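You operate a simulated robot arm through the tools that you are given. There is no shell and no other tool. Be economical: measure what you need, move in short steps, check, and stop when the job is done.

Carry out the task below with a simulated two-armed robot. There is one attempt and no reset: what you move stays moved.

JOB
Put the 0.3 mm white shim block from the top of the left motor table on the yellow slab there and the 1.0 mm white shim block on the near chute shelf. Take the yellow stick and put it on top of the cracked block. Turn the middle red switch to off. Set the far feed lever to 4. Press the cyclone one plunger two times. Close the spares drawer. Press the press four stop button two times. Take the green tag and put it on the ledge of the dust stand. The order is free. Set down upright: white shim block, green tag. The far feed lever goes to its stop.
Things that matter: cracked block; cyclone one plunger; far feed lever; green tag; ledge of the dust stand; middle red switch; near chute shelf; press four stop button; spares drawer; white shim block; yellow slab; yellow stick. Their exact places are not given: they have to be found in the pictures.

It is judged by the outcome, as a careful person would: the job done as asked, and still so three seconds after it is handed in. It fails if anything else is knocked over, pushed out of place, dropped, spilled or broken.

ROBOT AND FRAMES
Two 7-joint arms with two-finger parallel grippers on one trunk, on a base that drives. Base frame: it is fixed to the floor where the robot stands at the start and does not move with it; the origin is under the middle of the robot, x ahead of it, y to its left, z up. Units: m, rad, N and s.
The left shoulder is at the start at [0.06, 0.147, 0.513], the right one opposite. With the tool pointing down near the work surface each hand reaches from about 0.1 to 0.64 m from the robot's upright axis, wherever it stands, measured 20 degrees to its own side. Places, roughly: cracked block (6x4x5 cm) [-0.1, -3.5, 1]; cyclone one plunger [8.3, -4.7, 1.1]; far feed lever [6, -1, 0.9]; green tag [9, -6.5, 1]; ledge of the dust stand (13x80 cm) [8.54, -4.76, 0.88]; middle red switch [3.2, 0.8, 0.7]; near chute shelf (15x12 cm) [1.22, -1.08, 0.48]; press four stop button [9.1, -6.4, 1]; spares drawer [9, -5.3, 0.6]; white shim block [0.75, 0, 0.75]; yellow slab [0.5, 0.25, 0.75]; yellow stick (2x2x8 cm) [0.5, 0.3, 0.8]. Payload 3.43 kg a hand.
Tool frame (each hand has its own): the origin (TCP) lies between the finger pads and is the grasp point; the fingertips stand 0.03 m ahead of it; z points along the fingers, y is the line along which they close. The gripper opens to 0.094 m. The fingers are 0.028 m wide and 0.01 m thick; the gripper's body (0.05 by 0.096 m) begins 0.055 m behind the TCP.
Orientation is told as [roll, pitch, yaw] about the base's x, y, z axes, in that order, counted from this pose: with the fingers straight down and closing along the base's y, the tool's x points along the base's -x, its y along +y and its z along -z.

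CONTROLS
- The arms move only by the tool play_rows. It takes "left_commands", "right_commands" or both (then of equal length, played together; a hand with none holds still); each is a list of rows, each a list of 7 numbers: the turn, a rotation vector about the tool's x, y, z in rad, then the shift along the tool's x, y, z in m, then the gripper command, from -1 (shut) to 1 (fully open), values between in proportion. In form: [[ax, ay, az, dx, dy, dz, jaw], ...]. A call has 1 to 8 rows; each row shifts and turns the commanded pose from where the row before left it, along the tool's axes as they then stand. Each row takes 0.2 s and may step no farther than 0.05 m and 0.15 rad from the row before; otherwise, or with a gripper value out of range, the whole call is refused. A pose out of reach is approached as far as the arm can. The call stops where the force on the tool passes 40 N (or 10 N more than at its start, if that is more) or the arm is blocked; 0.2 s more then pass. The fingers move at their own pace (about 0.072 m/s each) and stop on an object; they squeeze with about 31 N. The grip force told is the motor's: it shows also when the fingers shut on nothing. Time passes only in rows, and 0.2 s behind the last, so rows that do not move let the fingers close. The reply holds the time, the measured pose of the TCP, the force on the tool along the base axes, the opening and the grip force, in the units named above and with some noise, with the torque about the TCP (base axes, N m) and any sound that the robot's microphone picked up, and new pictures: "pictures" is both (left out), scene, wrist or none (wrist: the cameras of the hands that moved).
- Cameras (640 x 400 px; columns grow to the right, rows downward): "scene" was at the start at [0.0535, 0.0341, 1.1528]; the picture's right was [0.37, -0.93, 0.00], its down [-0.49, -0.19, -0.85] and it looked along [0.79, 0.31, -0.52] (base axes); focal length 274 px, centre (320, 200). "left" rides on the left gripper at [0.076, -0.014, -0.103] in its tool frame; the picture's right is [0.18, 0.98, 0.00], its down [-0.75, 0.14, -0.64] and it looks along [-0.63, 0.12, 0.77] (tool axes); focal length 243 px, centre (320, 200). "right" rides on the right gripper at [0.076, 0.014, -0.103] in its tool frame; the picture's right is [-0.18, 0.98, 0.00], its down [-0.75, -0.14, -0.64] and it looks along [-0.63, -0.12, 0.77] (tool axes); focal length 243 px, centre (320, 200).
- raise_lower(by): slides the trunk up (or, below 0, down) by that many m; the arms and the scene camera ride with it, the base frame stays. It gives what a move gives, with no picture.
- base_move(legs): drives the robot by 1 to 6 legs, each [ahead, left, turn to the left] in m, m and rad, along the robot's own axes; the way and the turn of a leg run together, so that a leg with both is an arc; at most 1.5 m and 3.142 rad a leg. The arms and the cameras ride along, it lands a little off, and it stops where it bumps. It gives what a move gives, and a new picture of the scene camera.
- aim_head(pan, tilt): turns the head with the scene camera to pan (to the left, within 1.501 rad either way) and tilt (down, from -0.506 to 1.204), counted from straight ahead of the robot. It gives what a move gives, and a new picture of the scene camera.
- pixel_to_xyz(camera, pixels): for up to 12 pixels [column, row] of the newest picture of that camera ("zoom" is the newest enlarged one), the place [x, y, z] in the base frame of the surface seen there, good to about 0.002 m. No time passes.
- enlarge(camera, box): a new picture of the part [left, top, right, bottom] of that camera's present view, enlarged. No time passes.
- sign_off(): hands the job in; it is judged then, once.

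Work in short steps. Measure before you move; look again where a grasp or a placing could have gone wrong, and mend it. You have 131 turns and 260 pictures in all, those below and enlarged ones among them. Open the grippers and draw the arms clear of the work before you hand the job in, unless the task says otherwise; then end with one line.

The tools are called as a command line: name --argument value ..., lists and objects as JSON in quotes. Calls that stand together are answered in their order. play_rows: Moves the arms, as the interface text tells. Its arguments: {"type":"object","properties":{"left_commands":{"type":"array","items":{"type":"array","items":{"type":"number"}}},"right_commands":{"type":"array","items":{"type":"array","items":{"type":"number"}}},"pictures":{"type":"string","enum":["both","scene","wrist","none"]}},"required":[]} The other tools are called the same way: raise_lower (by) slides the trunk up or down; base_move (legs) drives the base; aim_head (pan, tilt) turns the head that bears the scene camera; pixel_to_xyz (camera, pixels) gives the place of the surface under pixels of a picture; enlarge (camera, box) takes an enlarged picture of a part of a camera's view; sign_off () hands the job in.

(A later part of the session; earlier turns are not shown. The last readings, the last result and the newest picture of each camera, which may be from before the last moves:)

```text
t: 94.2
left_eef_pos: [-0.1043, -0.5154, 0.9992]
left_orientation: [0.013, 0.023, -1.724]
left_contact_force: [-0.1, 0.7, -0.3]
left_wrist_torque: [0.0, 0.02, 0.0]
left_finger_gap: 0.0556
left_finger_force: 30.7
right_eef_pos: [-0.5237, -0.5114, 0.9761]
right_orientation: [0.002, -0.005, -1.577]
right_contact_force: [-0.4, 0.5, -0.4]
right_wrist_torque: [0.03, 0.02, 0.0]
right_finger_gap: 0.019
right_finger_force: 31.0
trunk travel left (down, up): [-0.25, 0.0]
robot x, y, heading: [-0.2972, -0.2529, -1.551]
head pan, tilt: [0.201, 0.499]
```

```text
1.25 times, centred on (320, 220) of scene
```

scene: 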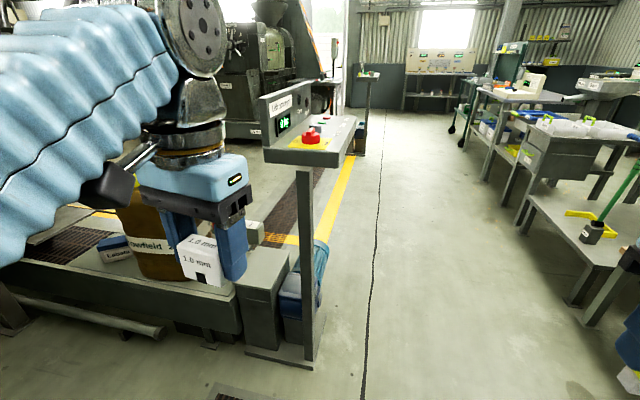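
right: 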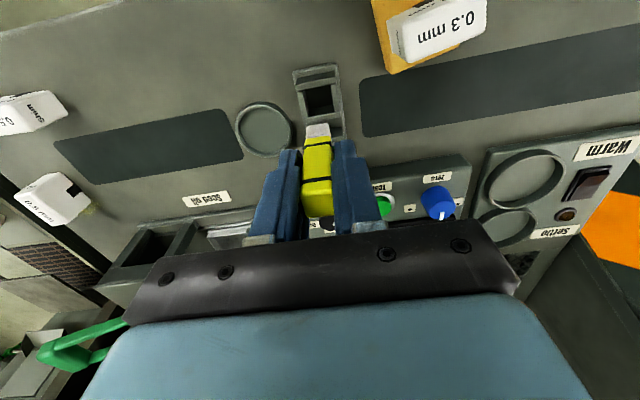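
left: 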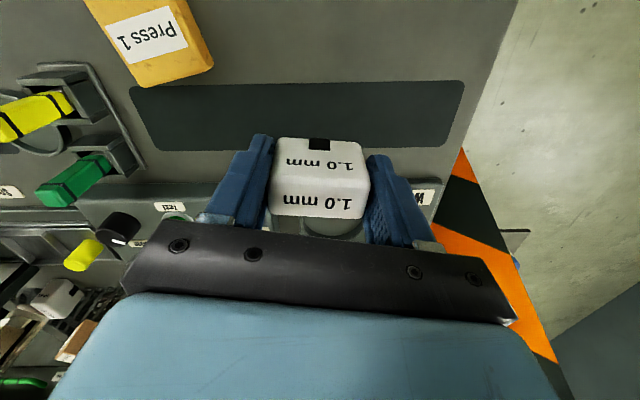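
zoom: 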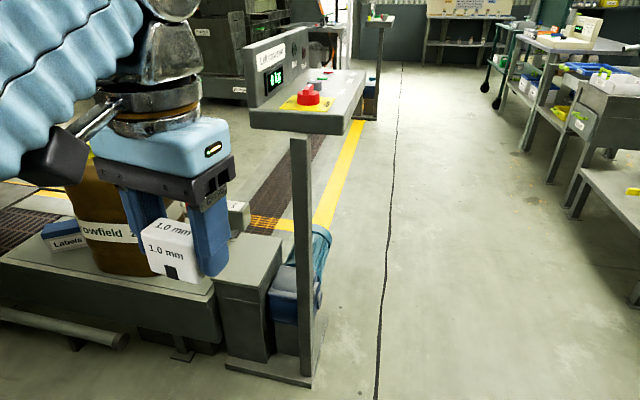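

Corridor is x −0.17…−1.34. Strafe right, drive down, then face +x to approach the shelf from the far side of the conveyor.

base_move --legs '[[0, -0.45, 0], [1.5, 0, 0], [0.25, 0, 0], [0, 0, 1.55]]'

aim_head --pan 0.0 --tilt 0.5

```text
t: 109.1
left_eef_pos: [-0.4201, -1.8296, 0.9985]
left_orientation: [0.012, 0.022, -0.175]
left_contact_force: [-0.4, -0.8, -1.2]
left_wrist_torque: [0.02, 0.01, 0.01]
left_finger_gap: 0.0555
left_finger_force: 31.1
right_eef_pos: [-0.4327, -2.2495, 0.9761]
right_orientation: [0.002, -0.006, -0.025]
right_contact_force: [-0.6, -0.1, -0.4]
right_wrist_torque: [-0.01, 0.0, 0.02]
right_finger_gap: 0.0161
right_finger_force: 31.2
trunk travel left (down, up): [-0.25, 0.0]
robot x, y, heading: [-0.69, -2.0202, 0.001]
head pan, tilt: [0.201, 0.499]
```

scene: 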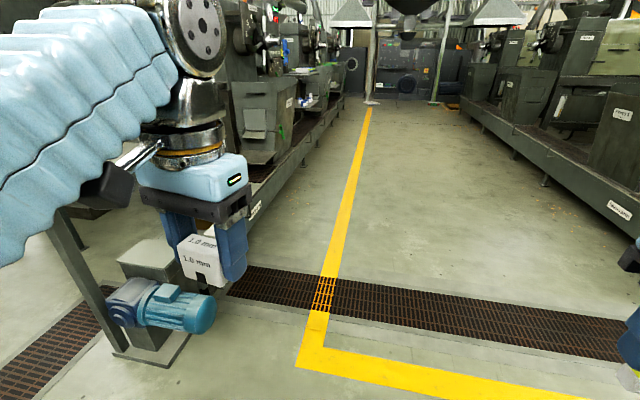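

```text
t: 109.8
left_eef_pos: [-0.4221, -1.83, 0.9999]
left_orientation: [0.013, 0.022, -0.175]
left_contact_force: [-0.1, -0.6, -0.7]
left_wrist_torque: [-0.02, 0.01, 0.0]
left_finger_gap: 0.0553
left_finger_force: 30.0
right_eef_pos: [-0.4343, -2.2485, 0.9771]
right_orientation: [0.002, -0.005, -0.025]
right_contact_force: [0.4, -0.5, -0.7]
right_wrist_torque: [-0.03, 0.03, 0.03]
right_finger_gap: 0.0161
right_finger_force: 31.2
trunk travel left (down, up): [-0.25, 0.0]
robot x, y, heading: [-0.6904, -2.0134, 0.006]
head pan, tilt: [0.0, 0.499]
```

scene: 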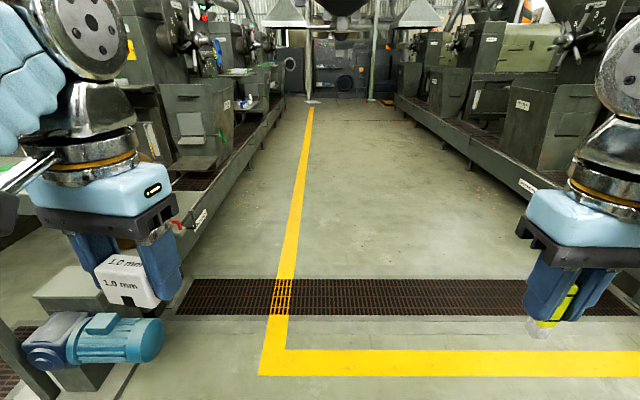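

The right gap changed from 19.5 to 16 mm – check the stick.

enlarge --camera "right" --box '[240, 80, 400, 240]'

enlarge --camera "scene" --box '[500, 220, 640, 360]'

```text
2.50 times, centred on (320, 160) of right
```

zoom: 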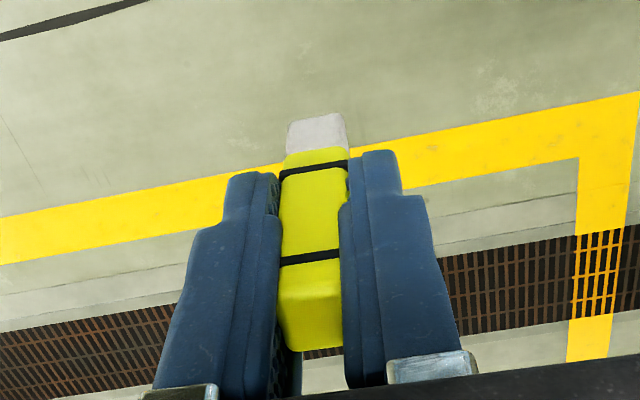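

```text
2.86 times, centred on (570, 290) of scene
```

zoom: 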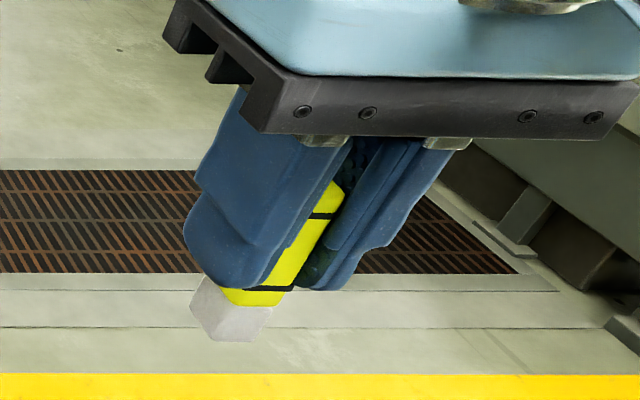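

Stick is still well held (settled to its true width). Drive ahead 2 m and turn left to face the shelf.

base_move --legs '[[1.4, 0.03, 0], [0.6, 0, 0], [0, 0, 1.57]]'

aim_head --pan 0.25 --tilt 0.8

```text
t: 123.7
left_eef_pos: [1.1208, -1.7136, 0.9975]
left_orientation: [0.011, 0.024, 1.425]
left_contact_force: [-0.9, -0.5, -0.2]
left_wrist_torque: [-0.01, -0.01, 0.0]
left_finger_gap: 0.0552
left_finger_force: 31.6
right_eef_pos: [1.5405, -1.7141, 0.9764]
right_orientation: [0.002, -0.006, 1.574]
right_contact_force: [0.4, -0.2, -0.3]
right_wrist_torque: [-0.02, -0.02, 0.0]
right_finger_gap: 0.0159
right_finger_force: 30.6
trunk travel left (down, up): [-0.25, 0.0]
robot x, y, heading: [1.3108, -1.9748, 1.602]
head pan, tilt: [0.0, 0.499]
```

scene: 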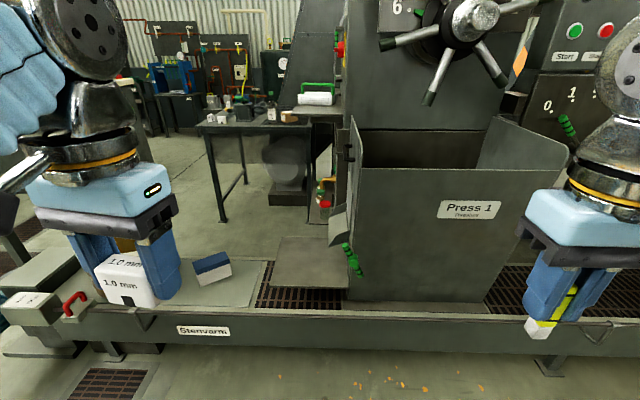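

```text
t: 124.5
left_eef_pos: [1.1203, -1.714, 0.9973]
left_orientation: [0.013, 0.024, 1.426]
left_contact_force: [0.0, 0.0, -0.8]
left_wrist_torque: [-0.01, 0.06, -0.02]
left_finger_gap: 0.0555
left_finger_force: 31.5
right_eef_pos: [1.5409, -1.7144, 0.9764]
right_orientation: [0.004, -0.007, 1.575]
right_contact_force: [0.6, 0.2, -1.1]
right_wrist_torque: [-0.01, 0.03, 0.0]
right_finger_gap: 0.0163
right_finger_force: 31.3
trunk travel left (down, up): [-0.25, 0.0]
robot x, y, heading: [1.3119, -1.9773, 1.605]
head pan, tilt: [0.25, 0.799]
```

scene: 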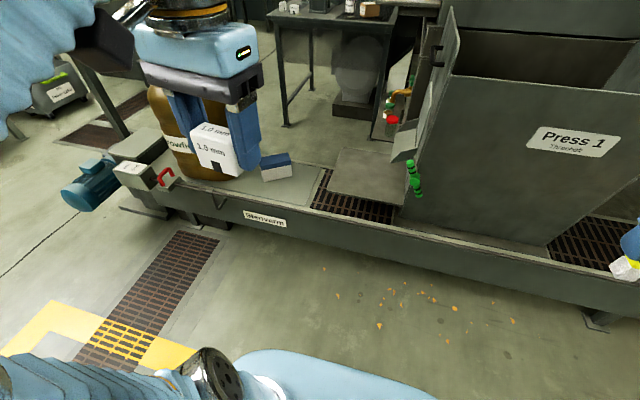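

pixel_to_xyz --camera "scene" --pixels '[[265, 235], [340, 225], [362, 180], [370, 155], [335, 185], [400, 195], [415, 178], [400, 150], [440, 60], [390, 270], [412, 195]]'

base_move --legs '[[0.2, 0.03, -0.03]]'

```text
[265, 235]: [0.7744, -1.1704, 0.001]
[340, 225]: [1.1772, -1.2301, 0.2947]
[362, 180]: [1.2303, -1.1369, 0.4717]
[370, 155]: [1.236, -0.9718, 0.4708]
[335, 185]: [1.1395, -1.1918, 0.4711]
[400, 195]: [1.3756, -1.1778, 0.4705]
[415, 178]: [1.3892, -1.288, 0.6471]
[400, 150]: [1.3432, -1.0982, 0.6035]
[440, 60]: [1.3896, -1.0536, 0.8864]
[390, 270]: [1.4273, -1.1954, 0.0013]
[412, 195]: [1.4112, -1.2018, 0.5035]
```

```text
t: 126.1
left_eef_pos: [1.0946, -1.5092, 0.9983]
left_orientation: [0.013, 0.02, 1.395]
left_contact_force: [0.4, -0.1, -0.8]
left_wrist_torque: [0.02, 0.0, 0.01]
left_finger_gap: 0.0556
left_finger_force: 30.9
right_eef_pos: [1.5136, -1.5219, 0.9767]
right_orientation: [0.003, -0.006, 1.543]
right_contact_force: [0.9, 0.3, -1.0]
right_wrist_torque: [0.03, 0.0, 0.02]
right_finger_gap: 0.016
right_finger_force: 30.7
trunk travel left (down, up): [-0.25, 0.0]
robot x, y, heading: [1.2826, -1.7787, 1.57]
head pan, tilt: [0.25, 0.799]
```

scene: 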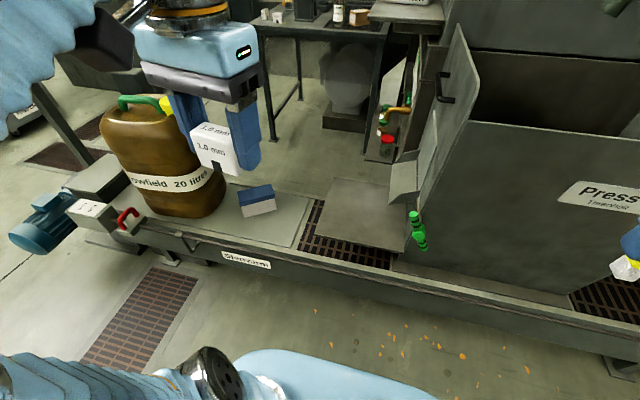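

Move in 0.12 m, shift right a bit, and lower the trunk 0.2 m.

base_move --legs '[[0.12, -0.08, 0]]'

raise_lower --by -0.2

```text
t: 127.4
left_eef_pos: [1.1748, -1.3891, 0.9976]
left_orientation: [0.01, 0.023, 1.399]
left_contact_force: [-0.3, 0.0, -0.5]
left_wrist_torque: [0.04, -0.03, 0.01]
left_finger_gap: 0.0553
left_finger_force: 31.5
right_eef_pos: [1.5935, -1.4002, 0.9768]
right_orientation: [0.002, -0.006, 1.546]
right_contact_force: [-0.7, -1.3, -0.5]
right_wrist_torque: [0.0, -0.03, 0.0]
right_finger_gap: 0.0159
right_finger_force: 30.7
trunk travel left (down, up): [-0.25, 0.0]
robot x, y, heading: [1.3632, -1.6554, 1.574]
head pan, tilt: [0.25, 0.799]
```

scene: 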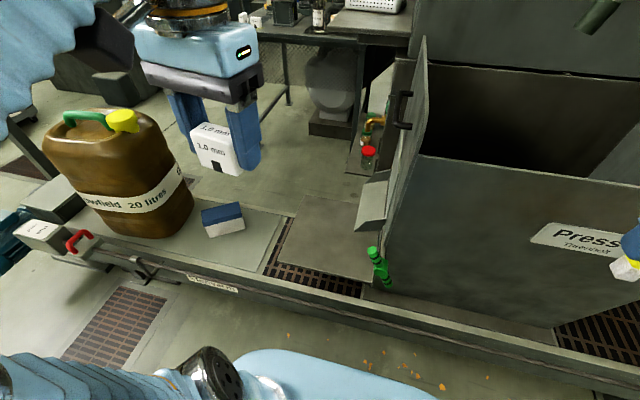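

```text
t: 129.6
left_eef_pos: [1.1738, -1.3887, 0.7973]
left_orientation: [0.012, 0.019, 1.398]
left_contact_force: [0.0, -0.5, -0.8]
left_wrist_torque: [0.01, 0.05, -0.01]
left_finger_gap: 0.0553
left_finger_force: 31.3
right_eef_pos: [1.5947, -1.4007, 0.7769]
right_orientation: [0.001, -0.003, 1.545]
right_contact_force: [0.4, -1.0, -0.9]
right_wrist_torque: [0.02, -0.02, -0.02]
right_finger_gap: 0.016
right_finger_force: 30.9
trunk travel left (down, up): [-0.05, 0.2]
robot x, y, heading: [1.361, -1.6538, 1.575]
head pan, tilt: [0.25, 0.799]
```

Straighten the left hand, yaw to 1.57 and move over the shelf.

play_rows --left_commands '[[0.012, -0.021, -0.085, 0, 0, 0, -1], [0, 0, -0.085, 0, 0, 0, -1], [0, 0, 0, -0.0427, -0.0051, 0.015, -1], [0, 0, 0, -0.0427, -0.0051, 0.015, -1], [0, 0, 0, -0.0427, -0.0051, 0.015, -1], [0, 0, 0, -0.0427, -0.0051, 0.015, -1], [0, 0, 0, -0.0427, -0.0051, 0.015, -1], [0, 0, 0, -0.0427, -0.0051, 0.015, -1]]' --pictures "wrist"

```text
t: 131.4
left_eef_pos: [1.207, -1.1313, 0.707]
left_orientation: [0.0, -0.001, 1.566]
left_contact_force: [0.1, -0.7, -1.2]
left_wrist_torque: [0.06, -0.02, 0.01]
left_finger_gap: 0.0553
left_finger_force: 31.2
right_eef_pos: [1.5938, -1.4011, 0.7755]
right_orientation: [0.003, -0.005, 1.543]
right_contact_force: [-0.6, -0.4, 0.0]
right_wrist_torque: [0.0, 0.0, -0.02]
right_finger_gap: 0.0162
right_finger_force: 31.0
trunk travel left (down, up): [-0.05, 0.2]
robot x, y, heading: [1.3583, -1.6563, 1.572]
head pan, tilt: [0.25, 0.799]
```

left: 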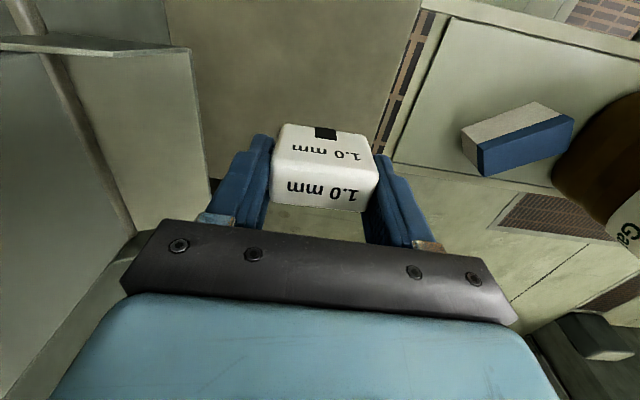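

Descend toward the shelf.

play_rows --left_commands '[[0, 0, 0, -0.01, -0.002, 0.045, -1], [0, 0, 0, -0.01, -0.002, 0.045, -1], [0, 0, 0, -0.01, -0.002, 0.045, -1], [0, 0, 0, -0.01, -0.002, 0.045, -1], [0, 0, 0, 0, 0, 0.01, -1], [0, 0, 0, 0, 0, 0.007, -1], [0, 0, 0, 0, 0, 0, -1]]' --pictures "both"

```text
t: 133.0
left_eef_pos: [1.2161, -1.0918, 0.51]
left_orientation: [0.001, 0.0, 1.568]
left_contact_force: [0.1, -0.4, -0.9]
left_wrist_torque: [0.0, -0.01, -0.04]
left_finger_gap: 0.0558
left_finger_force: 31.7
right_eef_pos: [1.5938, -1.4015, 0.777]
right_orientation: [0.002, -0.006, 1.545]
right_contact_force: [-0.3, -0.9, 0.1]
right_wrist_torque: [-0.03, -0.02, 0.01]
right_finger_gap: 0.0159
right_finger_force: 31.2
trunk travel left (down, up): [-0.05, 0.2]
robot x, y, heading: [1.3626, -1.655, 1.572]
head pan, tilt: [0.25, 0.799]
```

scene: 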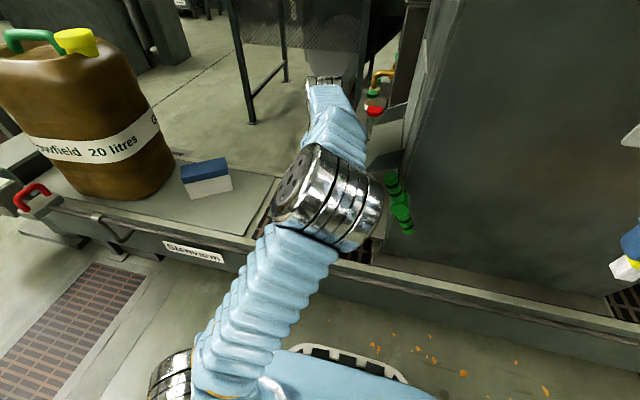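
left: 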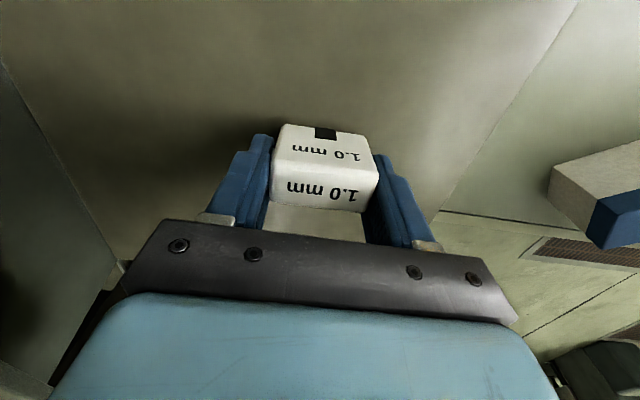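

Lower by small steps to contact.

play_rows --left_commands '[[0, 0, 0, 0, 0, 0.002, -1], [0, 0, 0, 0, 0, 0.002, -1], [0, 0, 0, 0, 0, 0, -1]]' --pictures "none"

```text
t: 133.8
left_eef_pos: [1.2133, -1.0924, 0.5069]
left_orientation: [0.0, 0.0, 1.568]
left_contact_force: [0.0, 0.2, -0.5]
left_wrist_torque: [-0.05, 0.0, 0.0]
left_finger_gap: 0.0554
left_finger_force: 30.9
right_eef_pos: [1.5945, -1.401, 0.7768]
right_orientation: [0.002, -0.005, 1.544]
right_contact_force: [0.8, -0.7, 1.0]
right_wrist_torque: [0.01, 0.01, 0.01]
right_finger_gap: 0.0159
right_finger_force: 31.5
trunk travel left (down, up): [-0.05, 0.2]
robot x, y, heading: [1.361, -1.6551, 1.575]
head pan, tilt: [0.25, 0.799]
```

play_rows --left_commands '[[0, 0, 0, 0, 0, 0.0015, -1], [0, 0, 0, 0, 0, 0.0015, -1], [0, 0, 0, 0, 0, 0, -1]]' --pictures "none"

```text
t: 134.6
left_eef_pos: [1.2142, -1.0919, 0.5064]
left_orientation: [0.0, -0.002, 1.568]
left_contact_force: [-0.6, 4.5, 24.5]
left_wrist_torque: [-0.32, -0.05, 0.0]
left_finger_gap: 0.0552
left_finger_force: 30.9
right_eef_pos: [1.5944, -1.4011, 0.7771]
right_orientation: [0.001, -0.007, 1.545]
right_contact_force: [0.5, -0.4, -0.6]
right_wrist_torque: [-0.03, 0.03, 0.0]
right_finger_gap: 0.0158
right_finger_force: 30.9
trunk travel left (down, up): [-0.05, 0.2]
robot x, y, heading: [1.3609, -1.6538, 1.576]
head pan, tilt: [0.25, 0.799]
```

Contact. Open and withdraw upward.

play_rows --left_commands '[[0, 0, 0, 0, 0, -0.001, 0.4], [0, 0, 0, 0, 0, 0, 0.6], [0, 0, 0, 0, 0, 0, 0.6], [0, 0, 0, 0, 0, -0.03, 0.6], [0, 0, 0, 0, 0, -0.045, 0.6], [0, 0, 0, 0, 0, -0.045, 0.6], [0, 0, 0, 0, 0, -0.045, 0.6]]' --pictures "wrist"

```text
t: 136.2
left_eef_pos: [1.2201, -1.1083, 0.6683]
left_orientation: [0.0, 0.002, 1.567]
left_contact_force: [-0.9, -0.4, -0.8]
left_wrist_torque: [0.0, -0.01, -0.01]
left_finger_gap: 0.0753
left_finger_force: 0.0
left hand out of reach, approached as far as the arm can: row 7
right_eef_pos: [1.5948, -1.4009, 0.777]
right_orientation: [0.001, -0.005, 1.544]
right_contact_force: [-0.2, 0.7, 0.0]
right_wrist_torque: [-0.03, -0.05, 0.02]
right_finger_gap: 0.0158
right_finger_force: 30.7
trunk travel left (down, up): [-0.05, 0.2]
robot x, y, heading: [1.3611, -1.6579, 1.571]
head pan, tilt: [0.25, 0.799]
```

left: 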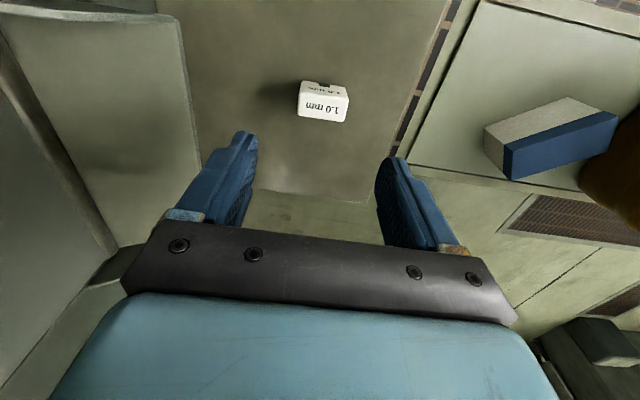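

1.0 block stands on the shelf. Retract the left arm and raise the trunk.

play_rows --left_commands '[[0, 0, 0, 0.045, 0, -0.005, 0.6], [0, 0, 0, 0.045, 0, -0.005, 0.6], [0, 0, 0, 0.045, 0.005, -0.015, 0.6], [0, 0, 0, 0.045, 0.005, -0.015, 0.6], [0, 0, 0, 0.045, 0.005, -0.015, 0.6], [0, 0, 0, 0.045, 0.005, -0.015, 0.6]]' --pictures "none"

raise_lower --by 0.2

base_move --legs '[[-0.35, 0, 0], [0, 0, 1.571], [1.4, 0, 0]]'

aim_head --pan 0.7 --tilt 0.35

```text
t: 137.6
left_eef_pos: [1.1989, -1.3771, 0.7379]
left_orientation: [0.002, 0.002, 1.569]
left_contact_force: [-0.8, 0.7, 0.3]
left_wrist_torque: [-0.05, 0.0, 0.05]
left_finger_gap: 0.0753
left_finger_force: 0.1
right_eef_pos: [1.5939, -1.4002, 0.7772]
right_orientation: [0.002, -0.006, 1.545]
right_contact_force: [0.3, -0.2, -0.3]
right_wrist_torque: [-0.03, 0.0, 0.01]
right_finger_gap: 0.016
right_finger_force: 31.2
trunk travel left (down, up): [-0.05, 0.2]
robot x, y, heading: [1.358, -1.6558, 1.576]
head pan, tilt: [0.25, 0.799]
```

```text
t: 139.8
left_eef_pos: [1.2, -1.3786, 0.9387]
left_orientation: [0.001, -0.001, 1.567]
left_contact_force: [0.7, -0.5, 0.5]
left_wrist_torque: [0.02, 0.01, 0.01]
left_finger_gap: 0.075
left_finger_force: 0.0
right_eef_pos: [1.5938, -1.4011, 0.9757]
right_orientation: [0.003, -0.004, 1.544]
right_contact_force: [0.5, -0.3, -0.3]
right_wrist_torque: [0.02, 0.01, -0.02]
right_finger_gap: 0.0161
right_finger_force: 30.9
trunk travel left (down, up): [-0.25, 0.0]
robot x, y, heading: [1.3625, -1.6557, 1.576]
head pan, tilt: [0.25, 0.799]
```

```text
t: 152.4
left_eef_pos: [-0.3149, -2.1789, 0.9389]
left_orientation: [0.0, -0.001, -3.14]
left_contact_force: [-1.3, -0.9, -0.4]
left_wrist_torque: [0.0, 0.01, -0.02]
left_finger_gap: 0.075
left_finger_force: 0.0
right_eef_pos: [-0.2936, -1.7837, 0.9755]
right_orientation: [0.003, -0.005, 3.122]
right_contact_force: [-0.1, -0.7, -0.9]
right_wrist_torque: [0.0, -0.03, 0.03]
right_finger_gap: 0.0159
right_finger_force: 31.1
trunk travel left (down, up): [-0.25, 0.0]
robot x, y, heading: [-0.0376, -2.0127, -3.13]
head pan, tilt: [0.25, 0.799]
```

scene: 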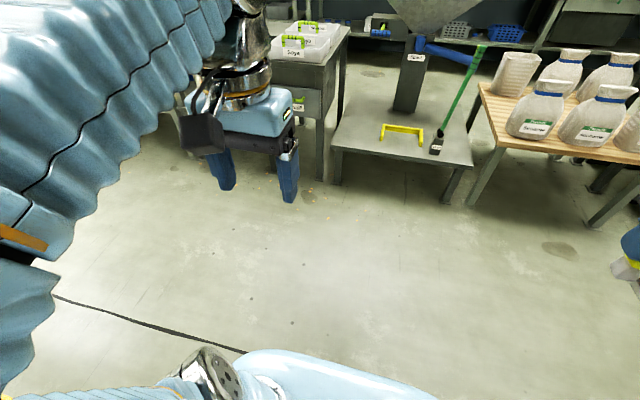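

```text
t: 153.3
left_eef_pos: [-0.3161, -2.1773, 0.9392]
left_orientation: [0.0, 0.0, -3.138]
left_contact_force: [-0.1, 0.3, -0.8]
left_wrist_torque: [0.0, 0.0, 0.03]
left_finger_gap: 0.0752
left_finger_force: 0.1
right_eef_pos: [-0.2939, -1.7831, 0.9768]
right_orientation: [0.002, -0.008, 3.12]
right_contact_force: [-0.1, -0.6, -0.2]
right_wrist_torque: [0.03, 0.02, 0.03]
right_finger_gap: 0.0159
right_finger_force: 30.7
trunk travel left (down, up): [-0.25, 0.0]
robot x, y, heading: [-0.0394, -2.0192, -3.133]
head pan, tilt: [0.7, 0.351]
```

scene: 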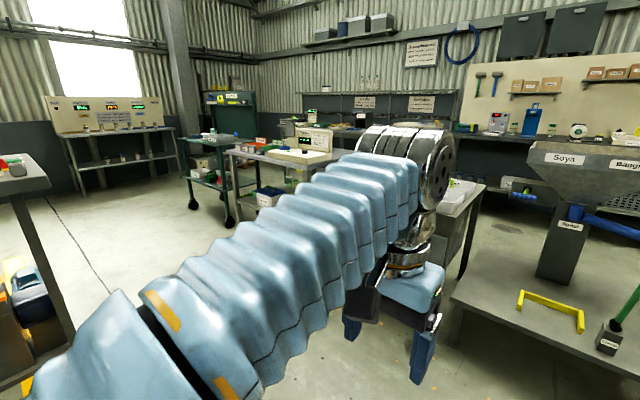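

The stand with the cracked block should be ahead along −y; turn left to face it.

base_move --legs '[[0, 0, 1.45], [0.5, -0.15, 0]]'

aim_head --pan 0.1 --tilt 0.5

```text
t: 159.9
left_eef_pos: [-0.1378, -2.7865, 0.9387]
left_orientation: [0.0, -0.001, -1.721]
left_contact_force: [0.2, 0.2, 1.6]
left_wrist_torque: [-0.01, 0.0, 0.01]
left_finger_gap: 0.0752
left_finger_force: 0.0
right_eef_pos: [-0.5249, -2.705, 0.9765]
right_orientation: [0.001, -0.006, -1.743]
right_contact_force: [1.1, 0.0, -0.9]
right_wrist_torque: [0.04, -0.01, 0.01]
right_finger_gap: 0.0162
right_finger_force: 31.0
trunk travel left (down, up): [-0.25, 0.0]
robot x, y, heading: [-0.2527, -2.4877, -1.716]
head pan, tilt: [0.7, 0.351]
```

scene: 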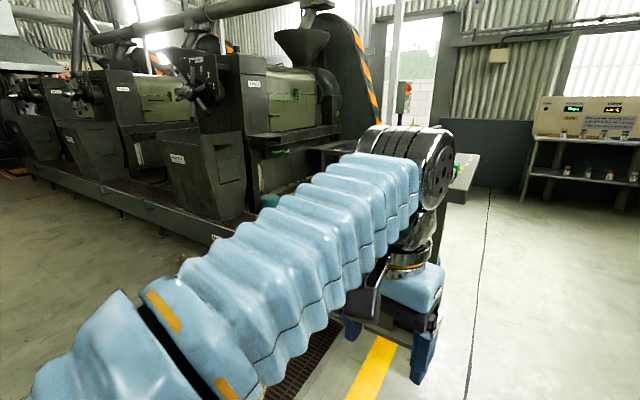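

```text
t: 160.9
left_eef_pos: [-0.137, -2.7868, 0.9386]
left_orientation: [0.0, 0.002, -1.722]
left_contact_force: [0.3, 0.8, 0.5]
left_wrist_torque: [0.0, 0.0, -0.01]
left_finger_gap: 0.0749
left_finger_force: 0.0
right_eef_pos: [-0.5244, -2.7061, 0.9757]
right_orientation: [0.002, -0.005, -1.744]
right_contact_force: [-0.3, -0.3, -0.1]
right_wrist_torque: [0.02, -0.01, -0.04]
right_finger_gap: 0.0161
right_finger_force: 31.5
trunk travel left (down, up): [-0.25, 0.0]
robot x, y, heading: [-0.2569, -2.4928, -1.713]
head pan, tilt: [0.099, 0.499]
```

scene: 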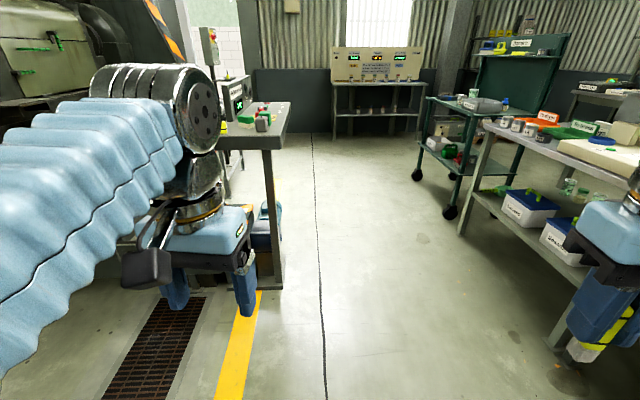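

Stand at (262,115). Zoom on it and measure.

enlarge --camera "scene" --box '[215, 65, 305, 155]'

pixel_to_xyz --camera "zoom" --pixels '[[320, 120], [250, 300], [420, 200], [330, 215], [280, 215], [450, 330], [220, 330]]'

```text
4.44 times, centred on (260, 110) of scene
```

zoom: 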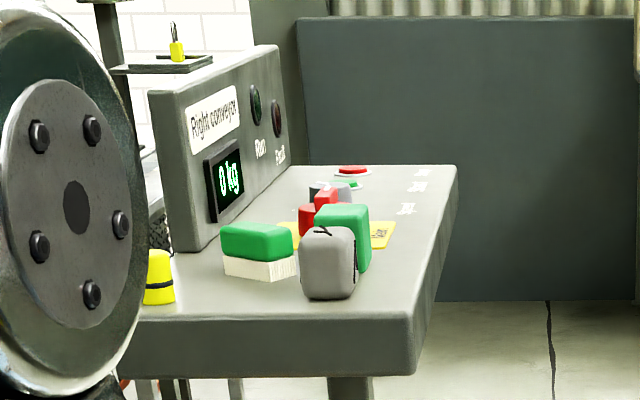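

```text
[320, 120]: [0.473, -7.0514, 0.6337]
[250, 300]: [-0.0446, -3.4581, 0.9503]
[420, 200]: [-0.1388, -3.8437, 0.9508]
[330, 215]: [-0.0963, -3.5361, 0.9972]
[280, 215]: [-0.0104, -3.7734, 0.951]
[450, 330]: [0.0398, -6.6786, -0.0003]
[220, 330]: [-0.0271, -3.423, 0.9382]
```

The grey block with the black crack is the cracked block, on the "Right conveyor" stand (top z 0.951). Move closer and to the left so the right hand faces it.

base_move --legs '[[0, 0, 0.143], [0.3, 0.25, 0]]'

aim_head --pan -0.1 --tilt 0.45

```text
t: 163.9
left_eef_pos: [0.1533, -3.0666, 0.94]
left_orientation: [0.001, 0.001, -1.575]
left_contact_force: [-0.4, 0.4, -0.6]
left_wrist_torque: [-0.02, -0.02, -0.01]
left_finger_gap: 0.0754
left_finger_force: 0.0
right_eef_pos: [-0.241, -3.0435, 0.9759]
right_orientation: [0.002, -0.006, -1.597]
right_contact_force: [-0.9, -0.1, -0.3]
right_wrist_torque: [0.0, 0.0, 0.02]
right_finger_gap: 0.016
right_finger_force: 31.0
trunk travel left (down, up): [-0.25, 0.0]
robot x, y, heading: [-0.0076, -2.7906, -1.563]
head pan, tilt: [0.099, 0.499]
```

scene: 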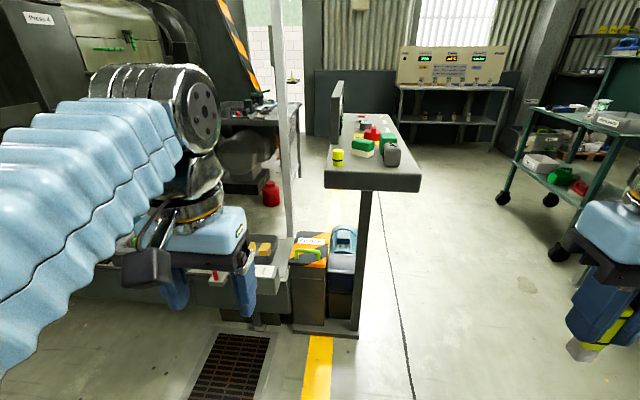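

```text
t: 164.7
left_eef_pos: [0.1537, -3.0662, 0.9377]
left_orientation: [-0.001, 0.0, -1.574]
left_contact_force: [-0.1, -0.4, 0.1]
left_wrist_torque: [0.02, -0.01, -0.02]
left_finger_gap: 0.0754
left_finger_force: 0.0
right_eef_pos: [-0.2397, -3.0428, 0.9761]
right_orientation: [0.002, -0.006, -1.597]
right_contact_force: [0.2, -1.1, -1.3]
right_wrist_torque: [0.01, 0.02, -0.01]
right_finger_gap: 0.016
right_finger_force: 31.0
trunk travel left (down, up): [-0.25, 0.0]
robot x, y, heading: [-0.0052, -2.7883, -1.564]
head pan, tilt: [-0.099, 0.45]
```

scene: 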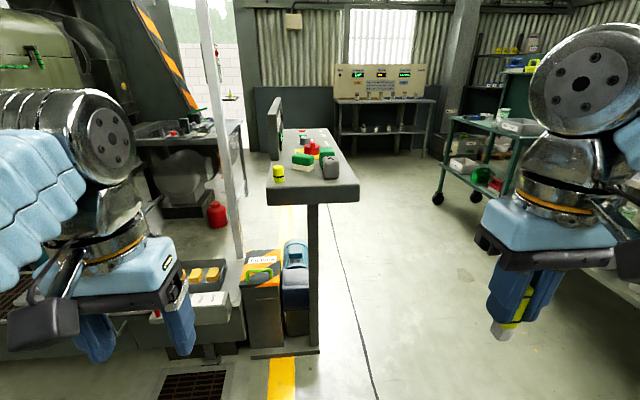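

enlarge --camera "scene" --box '[256, 120, 368, 210]'

pixel_to_xyz --camera "scene" --pixels '[[324, 161], [338, 161], [325, 157], [336, 157], [331, 172], [327, 150], [303, 158], [302, 167], [279, 172], [270, 190], [355, 192], [312, 148]]'

```text
4.44 times, centred on (312, 165) of scene
```

zoom: 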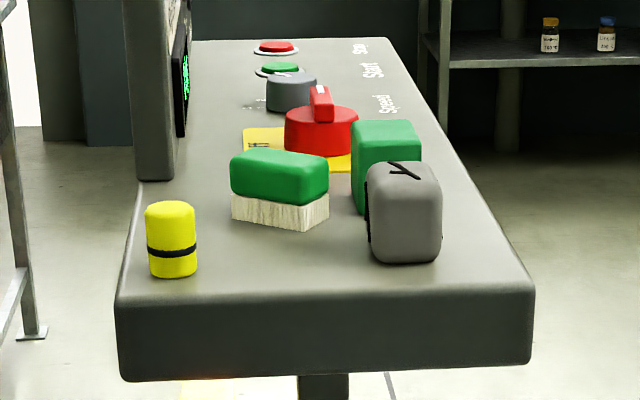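

```text
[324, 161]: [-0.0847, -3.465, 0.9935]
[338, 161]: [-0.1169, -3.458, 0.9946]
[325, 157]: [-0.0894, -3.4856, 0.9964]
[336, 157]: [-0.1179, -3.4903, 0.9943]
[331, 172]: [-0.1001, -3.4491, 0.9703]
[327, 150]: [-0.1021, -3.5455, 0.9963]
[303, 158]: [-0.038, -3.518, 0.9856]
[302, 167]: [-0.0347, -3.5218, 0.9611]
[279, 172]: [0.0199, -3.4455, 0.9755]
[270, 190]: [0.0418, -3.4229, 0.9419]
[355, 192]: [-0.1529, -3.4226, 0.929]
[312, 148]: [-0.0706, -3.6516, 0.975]
```

Grey cracked block: centre ≈ (-0.10,-3.48), top z ≈ 0.997. Too high for a tool-down placing, so I'll lay the stick with the tool horizontal. Move the base closer, then pitch the right hand forward.

base_move --legs '[[0.09, 0.05, 0]]'

play_rows --right_commands '[[0, 0, -0.026, 0, 0, 0, -1], [0, -0.145, 0, 0, 0, 0, -1], [0, -0.145, 0, 0, 0, 0, -1], [0, -0.145, 0, 0, 0, 0, -1], [0, -0.145, 0, 0, 0, 0, -1], [0, -0.145, 0, 0, 0, 0, -1], [0, -0.145, 0, 0, 0, 0, -1], [0, -0.145, 0, 0, 0, 0, -1]]' --pictures "scene"

```text
t: 165.8
left_eef_pos: [0.2046, -3.1566, 0.9392]
left_orientation: [0.0, 0.001, -1.572]
left_contact_force: [0.3, -0.2, -1.6]
left_wrist_torque: [0.0, 0.0, -0.01]
left_finger_gap: 0.075
left_finger_force: 0.0
right_eef_pos: [-0.1893, -3.1325, 0.9764]
right_orientation: [0.002, -0.003, -1.596]
right_contact_force: [-0.2, -0.4, -0.2]
right_wrist_torque: [-0.01, -0.04, -0.01]
right_finger_gap: 0.0158
right_finger_force: 31.0
trunk travel left (down, up): [-0.25, 0.0]
robot x, y, heading: [0.0448, -2.8779, -1.562]
head pan, tilt: [-0.099, 0.45]
```

scene: 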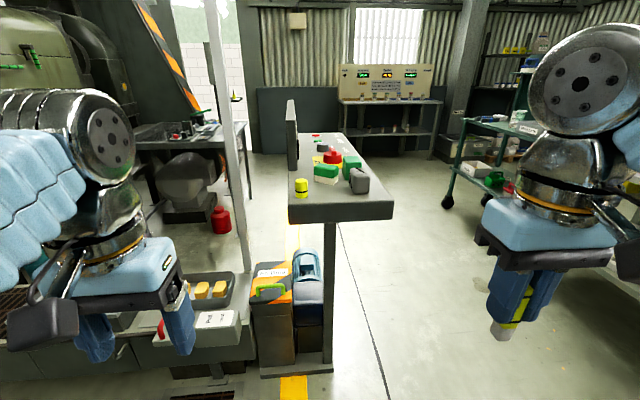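

```text
t: 167.6
left_eef_pos: [0.2052, -3.1568, 0.9385]
left_orientation: [-0.001, 0.0, -1.575]
left_contact_force: [0.3, -0.7, -0.1]
left_wrist_torque: [0.02, -0.02, 0.0]
left_finger_gap: 0.0753
left_finger_force: 0.1
right_eef_pos: [-0.1887, -3.1333, 0.9763]
right_orientation: [0.002, -1.022, -1.572]
right_contact_force: [-0.5, 0.9, -0.7]
right_wrist_torque: [0.03, 0.02, 0.05]
right_finger_gap: 0.0159
right_finger_force: 30.7
trunk travel left (down, up): [-0.25, 0.0]
robot x, y, heading: [0.0445, -2.8767, -1.563]
head pan, tilt: [-0.099, 0.45]
```

scene: 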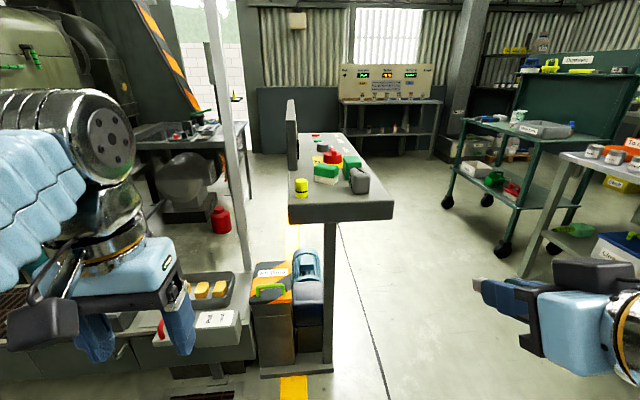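

enlarge --camera "scene" --box '[440, 220, 640, 400]'

enlarge --camera "right" --box '[0, 0, 640, 400]'

```text
2.22 times, centred on (540, 310) of scene
```

zoom: 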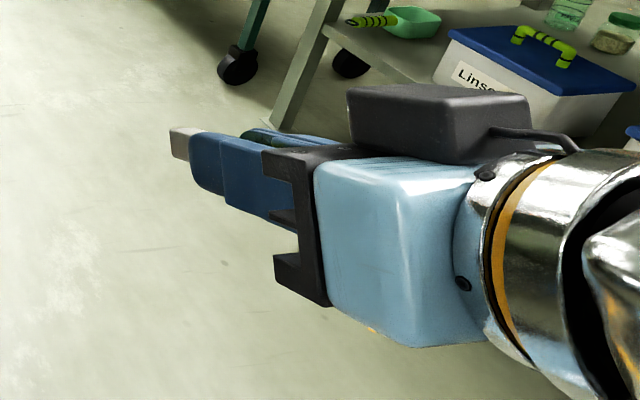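

```text
1.00 times, centred on (320, 200) of right (not enlarged: the box is as wide or as high as the picture)
```

zoom: 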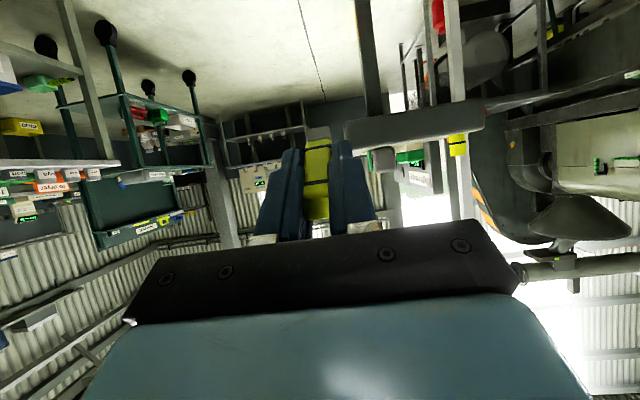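

Continue pitching to about −1.5, then raise to z ≈ 1.03 and shift laterally to the block's line.

play_rows --right_commands '[[0, -0.145, 0, 0, 0, 0, -1], [0, -0.145, 0, 0, 0, 0, -1], [0, -0.145, 0, 0, 0, 0, -1], [0, -0.07, 0, 0, 0, 0, -1], [0, 0, 0, -0.03, 0.03, 0, -1], [0, 0, 0, -0.03, 0.03, 0, -1], [0, 0, 0, 0, 0.028, 0, -1]]' --pictures "both"

```text
t: 169.2
left_eef_pos: [0.2051, -3.1577, 0.939]
left_orientation: [0.0, 0.001, -1.572]
left_contact_force: [0.6, -0.1, 0.0]
left_wrist_torque: [0.02, 0.0, 0.01]
left_finger_gap: 0.0753
left_finger_force: 0.1
right_eef_pos: [-0.1018, -3.1352, 1.0356]
right_orientation: [0.027, -1.525, -1.596]
right_contact_force: [0.5, -0.1, -0.1]
right_wrist_torque: [0.0, 0.03, -0.01]
right_finger_gap: 0.016
right_finger_force: 31.0
trunk travel left (down, up): [-0.25, 0.0]
robot x, y, heading: [0.0414, -2.8825, -1.569]
head pan, tilt: [-0.099, 0.45]
```

scene: 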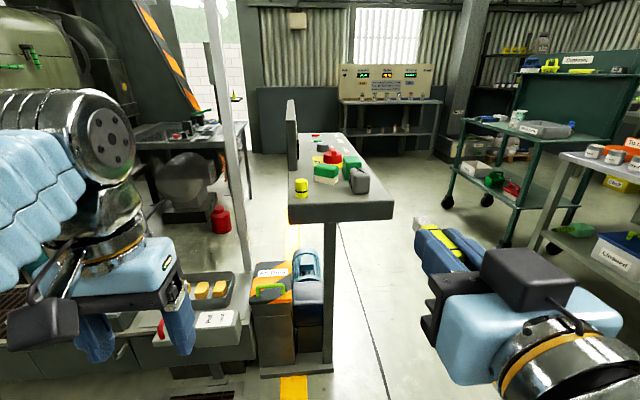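
right: 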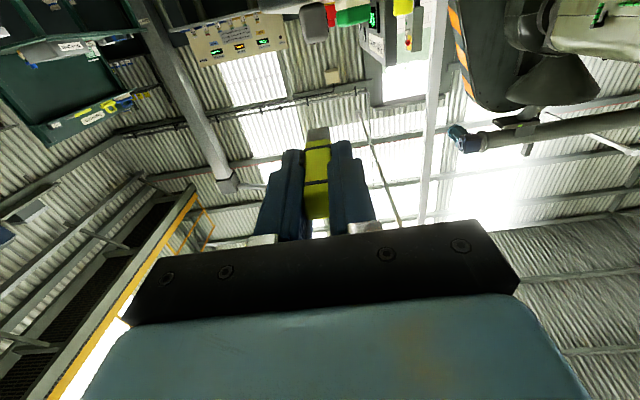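

Hand is level; advance 0.27 m toward the block, then check.

play_rows --right_commands '[[0, 0, 0, 0, 0, 0.045, -1], [0, 0, 0, 0, 0, 0.045, -1], [0, 0, 0, 0, 0, 0.045, -1], [0, 0, 0, 0, 0, 0.045, -1], [0, 0, 0, -0.003, 0, 0.045, -1], [0, 0, 0, -0.003, 0, 0.045, -1]]' --pictures "scene"

enlarge --camera "scene" --box '[280, 120, 440, 240]'

```text
t: 170.6
left_eef_pos: [0.2052, -3.1552, 0.9394]
left_orientation: [0.001, 0.0, -1.572]
left_contact_force: [0.2, 0.6, -0.2]
left_wrist_torque: [-0.05, 0.0, 0.03]
left_finger_gap: 0.0752
left_finger_force: 0.1
right_eef_pos: [-0.1012, -3.4062, 1.0316]
right_orientation: [0.038, -1.528, -1.606]
right_contact_force: [0.1, -0.5, 0.5]
right_wrist_torque: [0.0, 0.01, -0.01]
right_finger_gap: 0.016
right_finger_force: 30.9
trunk travel left (down, up): [-0.25, 0.0]
robot x, y, heading: [0.0424, -2.8793, -1.561]
head pan, tilt: [-0.099, 0.45]
```

scene: 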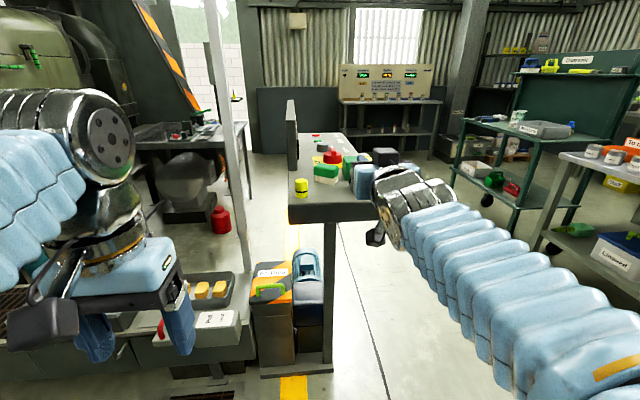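

```text
3.33 times, centred on (360, 180) of scene
```

zoom: 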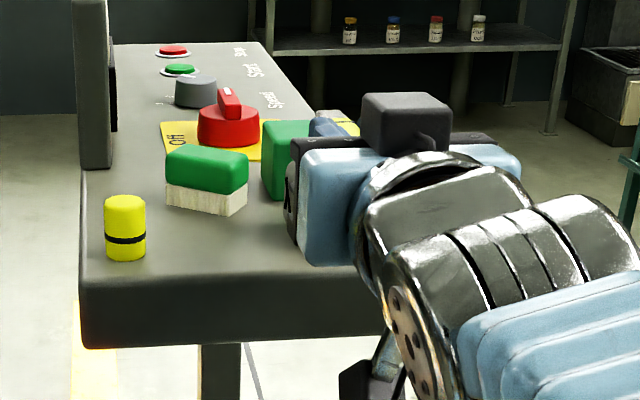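

The hand hides the block from the head; check through the left wrist camera.

enlarge --camera "left" --box '[0, 0, 320, 200]'

enlarge --camera "right" --box '[160, 0, 480, 200]'

```text
2.00 times, centred on (160, 100) of left
```

zoom: 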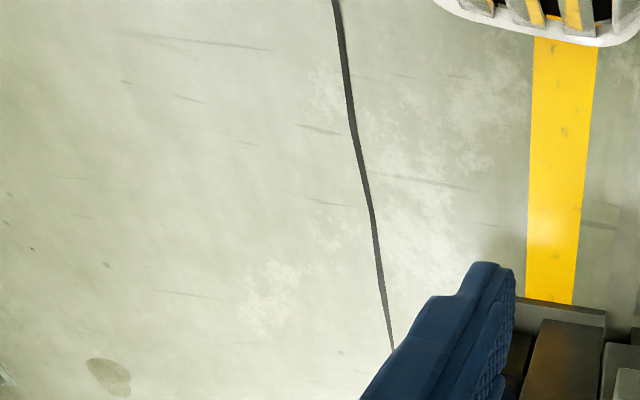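

```text
2.00 times, centred on (320, 100) of right
```

zoom: 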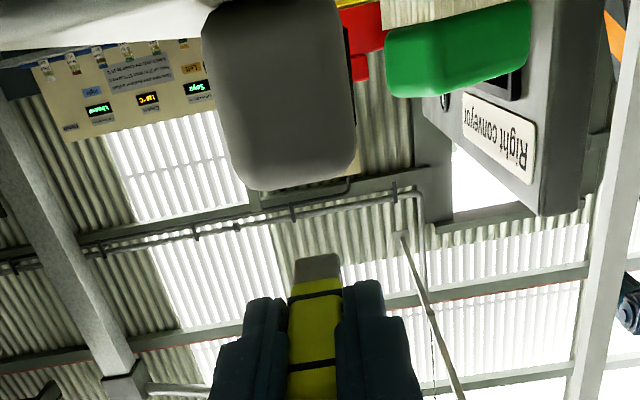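

Lateral alignment is good (block centre within ~1 mm of the tool line; top ≈ 0.996). Advance 45 mm and lower toward it.

play_rows --right_commands '[[0, 0, 0, 0, 0, 0.045, -1], [0, 0, 0, 0, 0, 0, -1], [0, 0, 0, 0.01, 0, 0, -1], [0, 0, 0, 0.005, 0, 0, -1], [0, 0, 0, 0, 0, 0, -1]]' --pictures "none"

enlarge --camera "right" --box '[160, 0, 480, 200]'

```text
t: 171.8
left_eef_pos: [0.2047, -3.1574, 0.9386]
left_orientation: [0.0, 0.0, -1.572]
left_contact_force: [0.0, -0.8, 0.2]
left_wrist_torque: [0.0, 0.02, -0.03]
left_finger_gap: 0.075
left_finger_force: 0.1
right_eef_pos: [-0.1019, -3.4509, 1.013]
right_orientation: [0.029, -1.525, -1.598]
right_contact_force: [-0.5, 0.3, 0.2]
right_wrist_torque: [-0.01, 0.01, 0.01]
right_finger_gap: 0.0158
right_finger_force: 31.3
trunk travel left (down, up): [-0.25, 0.0]
robot x, y, heading: [0.045, -2.8796, -1.565]
head pan, tilt: [-0.099, 0.45]
```

```text
2.00 times, centred on (320, 100) of right
```

zoom: 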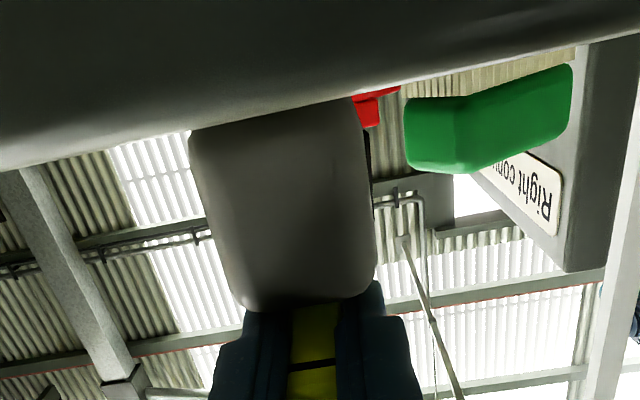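

Now lower in 1.5 mm steps until light contact.

play_rows --right_commands '[[0, 0, 0, 0.0015, 0, 0, -1], [0, 0, 0, 0.0015, 0, 0, -1], [0, 0, 0, 0, 0, 0, -1]]' --pictures "none"

```text
t: 172.6
left_eef_pos: [0.2045, -3.1566, 0.9377]
left_orientation: [-0.002, 0.0, -1.574]
left_contact_force: [-0.5, -0.5, -0.2]
left_wrist_torque: [0.02, -0.01, 0.06]
left_finger_gap: 0.075
left_finger_force: 0.1
right_eef_pos: [-0.101, -3.4498, 1.0106]
right_orientation: [0.019, -1.526, -1.588]
right_contact_force: [-1.1, -2.1, 6.8]
right_wrist_torque: [-0.22, 0.01, -0.01]
right_finger_gap: 0.0159
right_finger_force: 30.7
trunk travel left (down, up): [-0.25, 0.0]
robot x, y, heading: [0.0397, -2.8807, -1.567]
head pan, tilt: [-0.099, 0.45]
```

Light contact (7 N). Ease up 1 mm, open, and withdraw straight back.

play_rows --right_commands '[[0, 0, 0, -0.0012, 0, 0, -1], [0, 0, 0, 0, 0, 0, 0.1], [0, 0, 0, 0, 0, 0, 0.1], [0, 0, 0, 0, 0, 0, 0.1], [0, 0, 0, 0, 0, -0.02, 0.1], [0, 0, 0, 0, 0, -0.045, 0.1], [0, 0, 0, 0, 0, -0.045, 0.1], [0, 0, 0, 0, 0, -0.045, 0.1]]' --pictures "both"

```text
t: 174.4
left_eef_pos: [0.2065, -3.156, 0.9384]
left_orientation: [-0.001, 0.0, -1.573]
left_contact_force: [0.3, -0.2, -1.0]
left_wrist_torque: [0.01, -0.02, 0.04]
left_finger_gap: 0.075
left_finger_force: 0.1
right_eef_pos: [-0.1023, -3.2935, 1.0186]
right_orientation: [0.031, -1.525, -1.597]
right_contact_force: [0.2, -0.5, -0.1]
right_wrist_torque: [-0.02, 0.02, 0.04]
right_finger_gap: 0.0514
right_finger_force: 0.1
trunk travel left (down, up): [-0.25, 0.0]
robot x, y, heading: [0.0399, -2.8797, -1.571]
head pan, tilt: [-0.099, 0.45]
```

scene: 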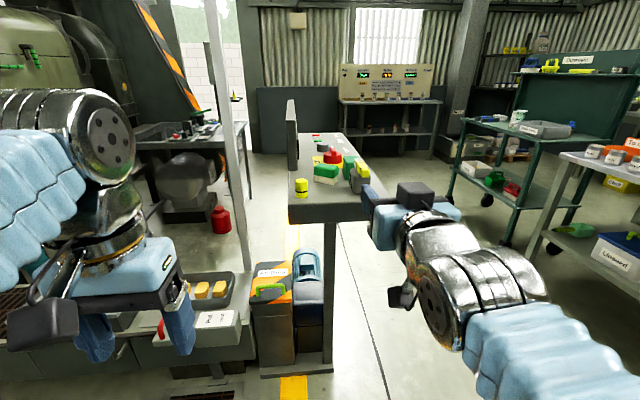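
right: 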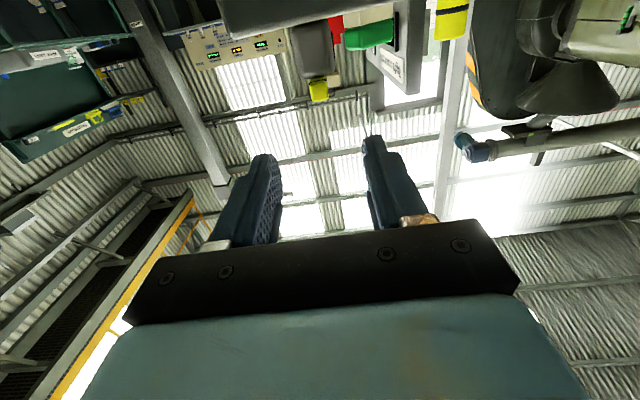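

Zoom to verify the stick on the block.

enlarge --camera "scene" --box '[285, 125, 413, 225]'

```text
4.00 times, centred on (349, 175) of scene
```

zoom: 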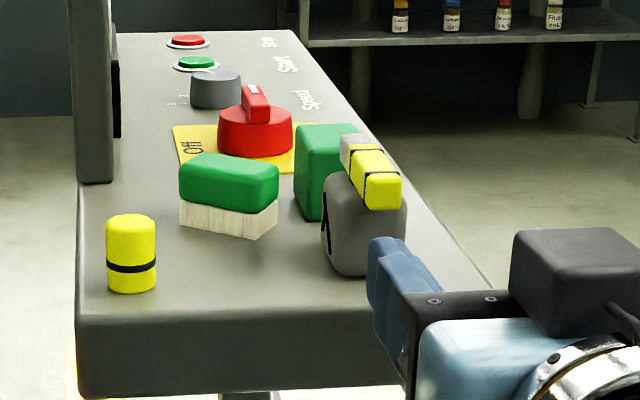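

pixel_to_xyz --camera "zoom" --pixels '[[383, 175], [383, 195], [347, 145], [370, 162], [335, 195], [400, 220], [360, 250], [345, 190], [393, 240], [330, 250]]'

```text
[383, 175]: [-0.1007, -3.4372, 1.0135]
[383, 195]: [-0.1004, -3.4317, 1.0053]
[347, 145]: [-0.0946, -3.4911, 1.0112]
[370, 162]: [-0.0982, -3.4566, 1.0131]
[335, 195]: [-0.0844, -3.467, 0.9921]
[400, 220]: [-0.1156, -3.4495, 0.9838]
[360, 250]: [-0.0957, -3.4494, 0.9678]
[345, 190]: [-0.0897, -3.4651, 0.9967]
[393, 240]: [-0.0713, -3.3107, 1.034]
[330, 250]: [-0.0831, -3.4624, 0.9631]
```

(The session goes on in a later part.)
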